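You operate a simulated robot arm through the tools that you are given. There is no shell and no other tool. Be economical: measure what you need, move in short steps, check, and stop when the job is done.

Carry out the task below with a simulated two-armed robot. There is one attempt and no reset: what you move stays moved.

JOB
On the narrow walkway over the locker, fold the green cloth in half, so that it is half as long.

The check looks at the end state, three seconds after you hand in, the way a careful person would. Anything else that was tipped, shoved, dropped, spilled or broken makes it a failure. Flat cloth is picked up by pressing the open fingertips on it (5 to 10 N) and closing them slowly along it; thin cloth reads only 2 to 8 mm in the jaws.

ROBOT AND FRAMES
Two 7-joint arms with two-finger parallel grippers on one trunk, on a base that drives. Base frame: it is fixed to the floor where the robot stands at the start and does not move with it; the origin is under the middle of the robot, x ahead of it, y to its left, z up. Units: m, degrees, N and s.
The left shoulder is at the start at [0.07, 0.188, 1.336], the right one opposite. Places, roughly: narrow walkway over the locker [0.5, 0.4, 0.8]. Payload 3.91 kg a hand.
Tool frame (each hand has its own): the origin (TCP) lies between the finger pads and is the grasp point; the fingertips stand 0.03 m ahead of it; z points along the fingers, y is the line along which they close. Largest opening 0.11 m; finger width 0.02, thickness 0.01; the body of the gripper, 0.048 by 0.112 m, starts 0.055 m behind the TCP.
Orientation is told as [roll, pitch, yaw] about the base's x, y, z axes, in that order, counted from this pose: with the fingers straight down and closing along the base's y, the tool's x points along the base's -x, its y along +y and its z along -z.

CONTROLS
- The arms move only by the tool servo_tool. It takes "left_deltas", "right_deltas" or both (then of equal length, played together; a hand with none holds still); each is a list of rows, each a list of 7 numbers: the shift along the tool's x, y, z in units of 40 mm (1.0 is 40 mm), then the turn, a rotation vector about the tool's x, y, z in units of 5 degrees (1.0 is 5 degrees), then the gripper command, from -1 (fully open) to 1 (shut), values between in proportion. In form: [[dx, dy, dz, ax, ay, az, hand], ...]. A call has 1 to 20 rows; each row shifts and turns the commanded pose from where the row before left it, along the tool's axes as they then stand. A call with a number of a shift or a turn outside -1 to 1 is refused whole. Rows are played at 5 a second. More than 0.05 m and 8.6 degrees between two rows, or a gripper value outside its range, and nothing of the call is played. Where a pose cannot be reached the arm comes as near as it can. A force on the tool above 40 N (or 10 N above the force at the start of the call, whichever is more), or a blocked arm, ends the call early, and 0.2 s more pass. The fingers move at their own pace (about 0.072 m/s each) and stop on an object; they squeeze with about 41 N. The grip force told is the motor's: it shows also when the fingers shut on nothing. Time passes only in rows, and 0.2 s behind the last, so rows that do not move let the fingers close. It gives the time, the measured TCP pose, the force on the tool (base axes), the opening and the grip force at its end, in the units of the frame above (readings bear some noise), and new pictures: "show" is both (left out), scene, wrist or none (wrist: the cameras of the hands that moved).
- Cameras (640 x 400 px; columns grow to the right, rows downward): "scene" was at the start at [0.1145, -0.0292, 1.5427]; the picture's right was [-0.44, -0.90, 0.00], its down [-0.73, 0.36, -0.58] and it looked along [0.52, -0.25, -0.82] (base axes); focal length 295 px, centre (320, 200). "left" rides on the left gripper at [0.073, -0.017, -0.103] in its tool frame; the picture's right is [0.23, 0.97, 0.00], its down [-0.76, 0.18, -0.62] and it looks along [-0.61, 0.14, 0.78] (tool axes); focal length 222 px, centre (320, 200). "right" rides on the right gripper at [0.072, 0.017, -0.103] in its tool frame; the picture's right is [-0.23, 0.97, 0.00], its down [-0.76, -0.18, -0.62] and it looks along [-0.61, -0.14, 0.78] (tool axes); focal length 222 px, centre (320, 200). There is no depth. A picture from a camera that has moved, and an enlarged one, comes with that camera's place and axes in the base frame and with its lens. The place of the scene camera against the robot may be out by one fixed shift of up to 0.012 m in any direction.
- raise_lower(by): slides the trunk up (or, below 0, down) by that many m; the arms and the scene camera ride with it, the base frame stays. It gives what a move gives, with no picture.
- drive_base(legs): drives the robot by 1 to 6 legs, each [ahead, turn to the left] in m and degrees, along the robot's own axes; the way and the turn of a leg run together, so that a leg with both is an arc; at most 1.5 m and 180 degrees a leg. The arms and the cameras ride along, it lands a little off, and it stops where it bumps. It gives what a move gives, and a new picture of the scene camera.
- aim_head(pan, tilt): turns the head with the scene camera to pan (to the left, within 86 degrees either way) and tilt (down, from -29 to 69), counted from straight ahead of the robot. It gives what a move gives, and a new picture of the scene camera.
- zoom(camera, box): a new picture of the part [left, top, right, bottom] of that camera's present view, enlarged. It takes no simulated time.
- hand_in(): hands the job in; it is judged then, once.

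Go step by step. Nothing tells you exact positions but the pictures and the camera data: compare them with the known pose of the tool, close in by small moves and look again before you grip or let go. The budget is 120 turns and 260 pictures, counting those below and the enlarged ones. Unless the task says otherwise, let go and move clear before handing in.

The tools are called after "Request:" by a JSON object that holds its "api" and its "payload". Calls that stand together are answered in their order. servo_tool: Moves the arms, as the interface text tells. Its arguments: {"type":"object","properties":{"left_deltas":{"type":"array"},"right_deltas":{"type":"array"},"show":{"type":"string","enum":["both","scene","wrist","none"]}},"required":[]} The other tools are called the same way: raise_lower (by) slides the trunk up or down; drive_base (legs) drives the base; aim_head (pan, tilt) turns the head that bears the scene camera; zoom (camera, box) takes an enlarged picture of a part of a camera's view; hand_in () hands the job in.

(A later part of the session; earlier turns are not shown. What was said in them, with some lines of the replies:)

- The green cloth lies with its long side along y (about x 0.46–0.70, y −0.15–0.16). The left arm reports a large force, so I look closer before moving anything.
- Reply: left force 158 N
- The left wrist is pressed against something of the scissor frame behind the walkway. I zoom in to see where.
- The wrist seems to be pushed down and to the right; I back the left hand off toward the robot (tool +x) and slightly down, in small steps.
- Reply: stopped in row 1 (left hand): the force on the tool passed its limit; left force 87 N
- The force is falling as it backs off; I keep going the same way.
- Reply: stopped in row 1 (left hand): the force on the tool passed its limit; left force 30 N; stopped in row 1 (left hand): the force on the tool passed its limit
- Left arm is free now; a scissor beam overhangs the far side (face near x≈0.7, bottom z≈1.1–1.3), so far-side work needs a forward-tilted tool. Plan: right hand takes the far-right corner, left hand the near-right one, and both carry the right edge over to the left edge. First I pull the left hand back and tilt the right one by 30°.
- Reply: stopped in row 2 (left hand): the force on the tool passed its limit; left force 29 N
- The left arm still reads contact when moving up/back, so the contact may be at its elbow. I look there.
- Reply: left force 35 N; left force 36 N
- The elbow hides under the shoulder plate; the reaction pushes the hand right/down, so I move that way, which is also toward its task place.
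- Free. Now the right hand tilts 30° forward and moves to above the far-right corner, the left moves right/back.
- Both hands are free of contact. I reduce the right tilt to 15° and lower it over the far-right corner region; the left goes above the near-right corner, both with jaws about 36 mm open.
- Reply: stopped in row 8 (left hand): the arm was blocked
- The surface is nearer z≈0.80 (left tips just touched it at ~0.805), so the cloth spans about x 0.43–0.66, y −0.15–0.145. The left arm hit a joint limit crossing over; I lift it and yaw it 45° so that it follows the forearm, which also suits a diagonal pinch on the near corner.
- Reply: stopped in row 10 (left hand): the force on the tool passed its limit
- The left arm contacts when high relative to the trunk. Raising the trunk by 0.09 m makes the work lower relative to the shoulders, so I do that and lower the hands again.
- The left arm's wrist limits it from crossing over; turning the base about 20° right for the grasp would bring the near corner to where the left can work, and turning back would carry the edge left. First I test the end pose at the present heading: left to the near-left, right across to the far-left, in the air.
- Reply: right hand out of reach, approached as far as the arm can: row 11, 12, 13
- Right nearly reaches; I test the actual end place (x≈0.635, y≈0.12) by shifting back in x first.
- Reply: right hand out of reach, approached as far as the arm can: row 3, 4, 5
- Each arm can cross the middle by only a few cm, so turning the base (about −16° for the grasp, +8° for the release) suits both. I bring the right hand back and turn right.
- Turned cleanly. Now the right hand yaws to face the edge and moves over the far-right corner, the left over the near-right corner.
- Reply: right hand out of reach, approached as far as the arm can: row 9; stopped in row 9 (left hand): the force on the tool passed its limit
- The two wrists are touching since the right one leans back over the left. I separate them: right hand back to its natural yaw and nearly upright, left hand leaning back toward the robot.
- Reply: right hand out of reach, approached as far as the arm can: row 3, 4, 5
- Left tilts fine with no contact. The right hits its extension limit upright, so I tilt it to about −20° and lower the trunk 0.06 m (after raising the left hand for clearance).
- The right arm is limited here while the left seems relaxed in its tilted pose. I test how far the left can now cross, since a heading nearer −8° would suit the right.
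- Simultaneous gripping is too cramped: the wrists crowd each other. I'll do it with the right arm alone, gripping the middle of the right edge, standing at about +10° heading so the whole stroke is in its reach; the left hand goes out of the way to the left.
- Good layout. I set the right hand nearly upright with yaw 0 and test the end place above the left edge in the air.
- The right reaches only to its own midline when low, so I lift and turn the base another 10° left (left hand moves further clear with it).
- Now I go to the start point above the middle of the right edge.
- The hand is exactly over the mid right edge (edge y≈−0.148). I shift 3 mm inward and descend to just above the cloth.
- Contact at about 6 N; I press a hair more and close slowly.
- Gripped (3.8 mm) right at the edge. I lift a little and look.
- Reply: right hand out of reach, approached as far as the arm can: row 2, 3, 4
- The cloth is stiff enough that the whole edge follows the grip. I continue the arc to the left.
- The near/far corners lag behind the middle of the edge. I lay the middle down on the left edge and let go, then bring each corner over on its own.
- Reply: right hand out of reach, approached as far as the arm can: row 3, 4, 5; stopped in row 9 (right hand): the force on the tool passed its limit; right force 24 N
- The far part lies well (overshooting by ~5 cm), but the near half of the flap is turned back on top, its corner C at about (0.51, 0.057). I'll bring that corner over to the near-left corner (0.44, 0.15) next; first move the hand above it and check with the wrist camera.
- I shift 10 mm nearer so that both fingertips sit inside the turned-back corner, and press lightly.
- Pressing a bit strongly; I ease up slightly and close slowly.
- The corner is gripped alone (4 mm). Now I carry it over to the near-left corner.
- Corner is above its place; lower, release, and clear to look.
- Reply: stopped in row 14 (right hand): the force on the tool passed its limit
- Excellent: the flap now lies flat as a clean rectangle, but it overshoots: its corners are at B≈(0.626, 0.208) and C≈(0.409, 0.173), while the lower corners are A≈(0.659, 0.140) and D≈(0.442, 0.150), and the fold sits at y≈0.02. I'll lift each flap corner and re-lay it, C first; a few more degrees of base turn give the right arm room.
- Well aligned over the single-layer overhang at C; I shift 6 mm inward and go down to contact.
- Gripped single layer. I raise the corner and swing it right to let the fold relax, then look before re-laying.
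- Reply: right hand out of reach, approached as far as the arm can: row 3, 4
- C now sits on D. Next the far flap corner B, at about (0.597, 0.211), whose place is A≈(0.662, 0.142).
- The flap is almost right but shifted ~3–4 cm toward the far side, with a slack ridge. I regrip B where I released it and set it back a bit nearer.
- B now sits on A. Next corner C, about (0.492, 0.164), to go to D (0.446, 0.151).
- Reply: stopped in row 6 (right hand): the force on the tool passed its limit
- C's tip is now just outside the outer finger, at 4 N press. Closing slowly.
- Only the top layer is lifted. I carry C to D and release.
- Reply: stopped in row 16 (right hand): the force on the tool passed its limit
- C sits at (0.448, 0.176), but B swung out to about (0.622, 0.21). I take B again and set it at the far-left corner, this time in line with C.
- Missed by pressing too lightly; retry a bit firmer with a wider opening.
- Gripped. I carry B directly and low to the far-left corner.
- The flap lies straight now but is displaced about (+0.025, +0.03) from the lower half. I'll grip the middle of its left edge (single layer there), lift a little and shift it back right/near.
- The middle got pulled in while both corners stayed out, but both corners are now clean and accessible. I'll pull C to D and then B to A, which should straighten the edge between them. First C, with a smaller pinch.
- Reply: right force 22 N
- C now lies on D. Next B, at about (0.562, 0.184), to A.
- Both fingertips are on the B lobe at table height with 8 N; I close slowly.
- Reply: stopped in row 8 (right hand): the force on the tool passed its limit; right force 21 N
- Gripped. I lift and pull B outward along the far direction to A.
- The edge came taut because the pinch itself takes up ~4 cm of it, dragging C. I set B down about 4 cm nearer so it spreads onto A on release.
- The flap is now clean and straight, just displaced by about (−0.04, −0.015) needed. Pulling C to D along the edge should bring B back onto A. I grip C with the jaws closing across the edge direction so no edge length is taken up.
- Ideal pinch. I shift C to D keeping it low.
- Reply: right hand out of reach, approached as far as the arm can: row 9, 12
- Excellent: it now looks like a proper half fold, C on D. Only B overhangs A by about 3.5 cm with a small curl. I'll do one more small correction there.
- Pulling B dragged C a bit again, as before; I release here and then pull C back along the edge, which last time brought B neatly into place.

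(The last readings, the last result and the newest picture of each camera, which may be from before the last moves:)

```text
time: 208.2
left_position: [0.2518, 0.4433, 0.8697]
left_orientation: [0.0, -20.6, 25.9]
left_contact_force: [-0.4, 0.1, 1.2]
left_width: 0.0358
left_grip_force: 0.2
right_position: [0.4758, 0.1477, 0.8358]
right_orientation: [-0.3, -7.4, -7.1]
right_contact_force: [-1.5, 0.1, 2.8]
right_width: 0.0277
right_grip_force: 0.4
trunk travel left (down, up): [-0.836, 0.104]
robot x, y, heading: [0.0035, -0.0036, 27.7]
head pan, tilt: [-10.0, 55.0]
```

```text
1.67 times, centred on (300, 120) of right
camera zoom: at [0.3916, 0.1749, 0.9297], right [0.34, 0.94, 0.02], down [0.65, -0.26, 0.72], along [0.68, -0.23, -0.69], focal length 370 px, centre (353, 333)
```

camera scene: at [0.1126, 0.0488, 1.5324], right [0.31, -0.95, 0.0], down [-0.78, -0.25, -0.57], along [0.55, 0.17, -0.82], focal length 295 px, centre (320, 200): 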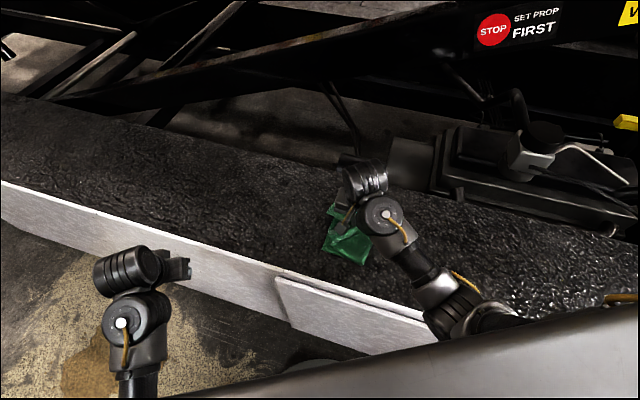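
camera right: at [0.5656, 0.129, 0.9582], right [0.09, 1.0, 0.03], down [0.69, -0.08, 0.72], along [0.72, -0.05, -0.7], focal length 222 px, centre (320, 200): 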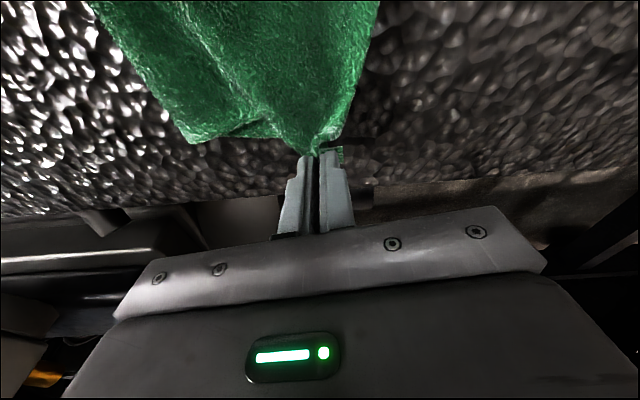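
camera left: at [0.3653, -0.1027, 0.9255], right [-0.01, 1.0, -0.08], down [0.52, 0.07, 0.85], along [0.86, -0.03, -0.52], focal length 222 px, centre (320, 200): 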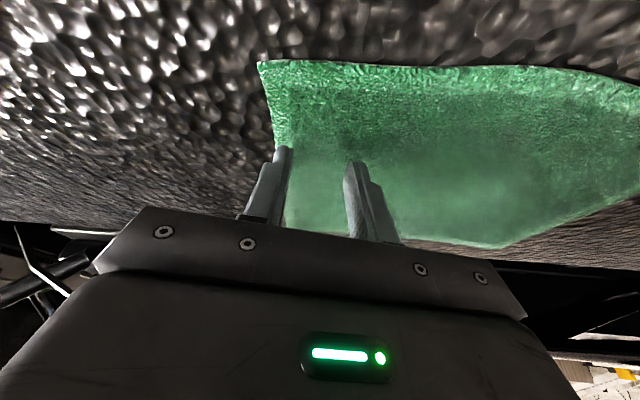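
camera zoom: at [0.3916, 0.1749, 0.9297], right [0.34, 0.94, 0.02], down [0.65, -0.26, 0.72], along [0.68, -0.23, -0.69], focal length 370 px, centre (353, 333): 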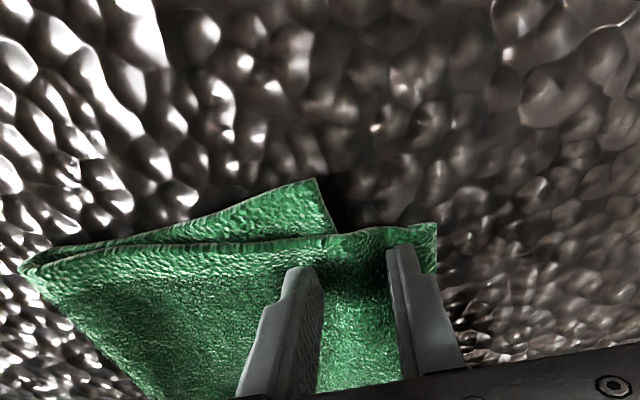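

Request:
{"api": "servo_tool", "payload": {"right_deltas": [[0, 0, -0.15, 0, 0, 0, 0.5], [0, 0.2, 0, 0, 0, 0, 0.5], [0, 0, 0.17, 0, 0, 0, 0.5], [0, 0, 0.05, 0, 0, 0, 0.5], [0, 0, 0, 0, 0, 0, 0.55], [0, 0, 0, 0, 0, 0, 0.6], [0, 0, 0, 0, 0, 0, 0.66], [0, 0, 0, 0, 0, 0, 0.72], [0, 0, 0, 0, 0, 0, 0.78], [0, 0, 0, 0, 0, 0, 0.84], [0, 0, 0, 0, 0, 0, 0.92], [0, 0, 0, 0, 0, 0, 1], [0, 0, 0, 0, 0, 0, 1], [0, 0, -0.25, 0, 0, 0, 1], [0, 0, 0, 0, 0, 0, 1]], "show": "none"}}

Request:
{"api": "zoom", "payload": {"camera": "right", "box": [140, 0, 460, 240]}}

```text
time: 211.3
left_position: [0.2532, 0.4429, 0.8701]
left_orientation: [0.0, -20.7, 25.9]
left_contact_force: [0.1, 0.5, -0.5]
left_width: 0.0359
left_grip_force: 0.1
right_position: [0.4756, 0.1554, 0.8461]
right_orientation: [-0.3, -7.5, -7.0]
right_contact_force: [-0.3, -0.3, 0.3]
right_width: 0.0034
right_grip_force: 40.7
trunk travel left (down, up): [-0.836, 0.104]
robot x, y, heading: [-0.0033, 0.0011, 27.7]
head pan, tilt: [-10.0, 55.0]
```

```text
1.67 times, centred on (300, 120) of right
camera zoom: at [0.3914, 0.1823, 0.9375], right [0.34, 0.94, 0.02], down [0.65, -0.26, 0.72], along [0.68, -0.23, -0.69], focal length 370 px, centre (353, 333)
```

zoom: 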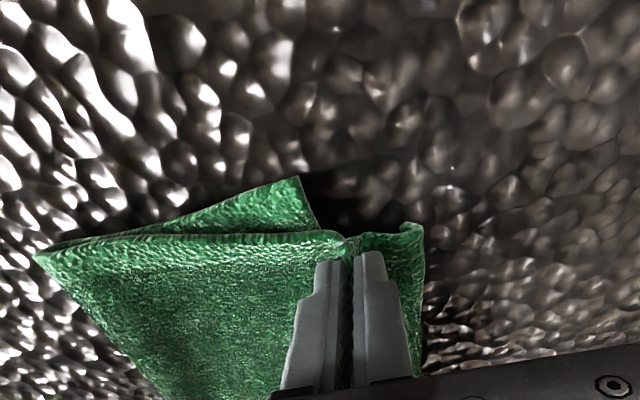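

Request:
{"api": "servo_tool", "payload": {"right_deltas": [[0.1, -0.15, -0.15, 0, 0, 0, 1], [0.2, -0.3, 0, 0, 0, 0, 1], [0.2, -0.3, 0, 0, 0, 0, 1], [0.1, -0.15, 0.1, 0, 0, 0, 1], [0, 0, 0.15, 0, 0, 0, 1], [0, 0, 0, 0, 0, 0, 0.85], [0, 0, 0, 0, 0, 0, 0.65], [0, 0, 0, 0, 0, 0, 0.5], [0, 0, -0.3, 0, 0, 0, 0.5], [0, 0, -0.6, 0, 0, 0, 0.5], [-0.3, -0.3, -0.4, 0, 0, 0, 0.5], [-0.6, -0.4, 0, 0, 0, 0, 0.5], [-0.6, -0.6, 0, 0, 0, 0, 0.5], [-0.6, -0.8, 0, 0, 0, 0, 0.5], [-0.6, -0.8, 0, 0, 0, 0, 0.5]], "show": "none"}}

Request:
{"api": "zoom", "payload": {"camera": "scene", "box": [280, 160, 440, 290]}}

```text
time: 214.6
left_position: [0.2529, 0.4432, 0.8685]
left_orientation: [0.1, -20.5, 25.8]
left_contact_force: [0.6, -0.4, 1.0]
left_width: 0.0357
left_grip_force: 0.1
right_position: [0.5319, -0.0113, 0.8992]
right_orientation: [-0.3, -7.5, -7.0]
right_contact_force: [0.1, -0.8, -0.2]
right_width: 0.0276
right_grip_force: 0.0
right hand out of reach, approached as far as the arm can: row 15
trunk travel left (down, up): [-0.836, 0.104]
robot x, y, heading: [0.0013, 0.0012, 27.6]
head pan, tilt: [-10.0, 55.0]
```

```text
3.08 times, centred on (360, 225) of scene
camera zoom: at [0.1134, 0.0458, 1.5324], right [0.3, -0.95, 0.0], down [-0.78, -0.25, -0.57], along [0.55, 0.18, -0.82], focal length 906 px, centre (197, 123)
```

zoom: 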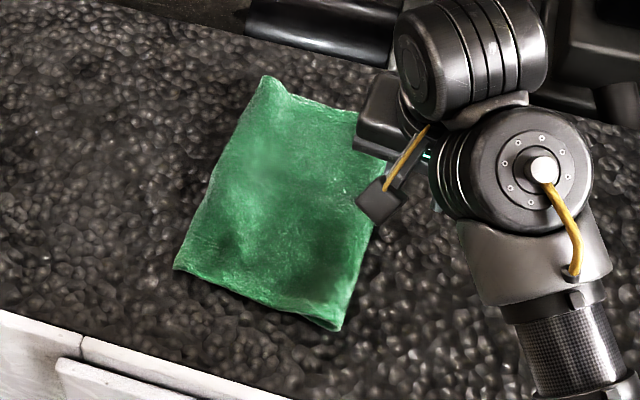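

The fold is now a clean rectangle of about half length with the corners on each other. I move the hand clear and take a last look.

Request:
{"api": "servo_tool", "payload": {"right_deltas": [[-0.5, -0.4, 0, 0, 0, 0, 0.3], [-0.5, -0.6, 0, 0, 0, 0, 0.3], [0, -0.7, 0, 0, 0, 0, 0.3], [0, -0.7, 0, 0, 0, 0, 0.3], [0, 0, 0, 0, 0, 0, 0.3]], "show": "scene"}}

Request:
{"api": "zoom", "payload": {"camera": "scene", "box": [290, 165, 430, 285]}}

```text
time: 215.8
left_position: [0.2525, 0.444, 0.8695]
left_orientation: [0.0, -20.5, 26.0]
left_contact_force: [-0.1, 0.3, 0.3]
left_width: 0.036
left_grip_force: 0.1
right_position: [0.5587, -0.1096, 0.9048]
right_orientation: [-0.4, -7.4, -7.0]
right_contact_force: [-0.5, 1.1, 0.1]
right_width: 0.0383
right_grip_force: 0.1
trunk travel left (down, up): [-0.836, 0.104]
robot x, y, heading: [0.0013, 0.0037, 27.6]
head pan, tilt: [-10.0, 55.0]
camera scene: at [0.1126, 0.0483, 1.5324], right [0.3, -0.95, 0.0], down [-0.78, -0.25, -0.57], along [0.55, 0.17, -0.82], focal length 295 px, centre (320, 200)
```

scene: 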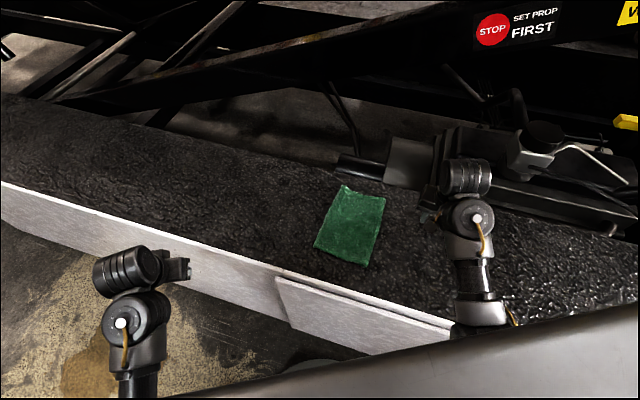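

```text
3.33 times, centred on (360, 225) of scene
camera zoom: at [0.1126, 0.0483, 1.5324], right [0.3, -0.95, 0.0], down [-0.78, -0.25, -0.57], along [0.55, 0.17, -0.82], focal length 982 px, centre (187, 117)
```

zoom: 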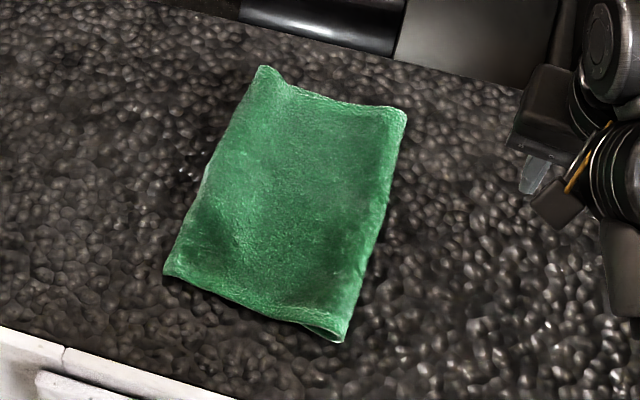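

The cloth lies flat, folded in half with its edges together, on the walkway. Both hands are clear, so I hand in.

Request:
{"api": "hand_in", "payload": {}}

```text
The job is handed in.
```

I folded the green cloth in half lengthwise and left it flat on the walkway. By my measurements it is now about 0.15 m long, down from 0.295 m. The top corners land within about 2 cm of the lower ones. I let go, moved both hands clear and handed the job in.

At the start the left arm was already pressed hard against something, and I eased it off. Later moves brushed something a few times before the force limit stopped them. I saw nothing tipped or shoved in the last picture.
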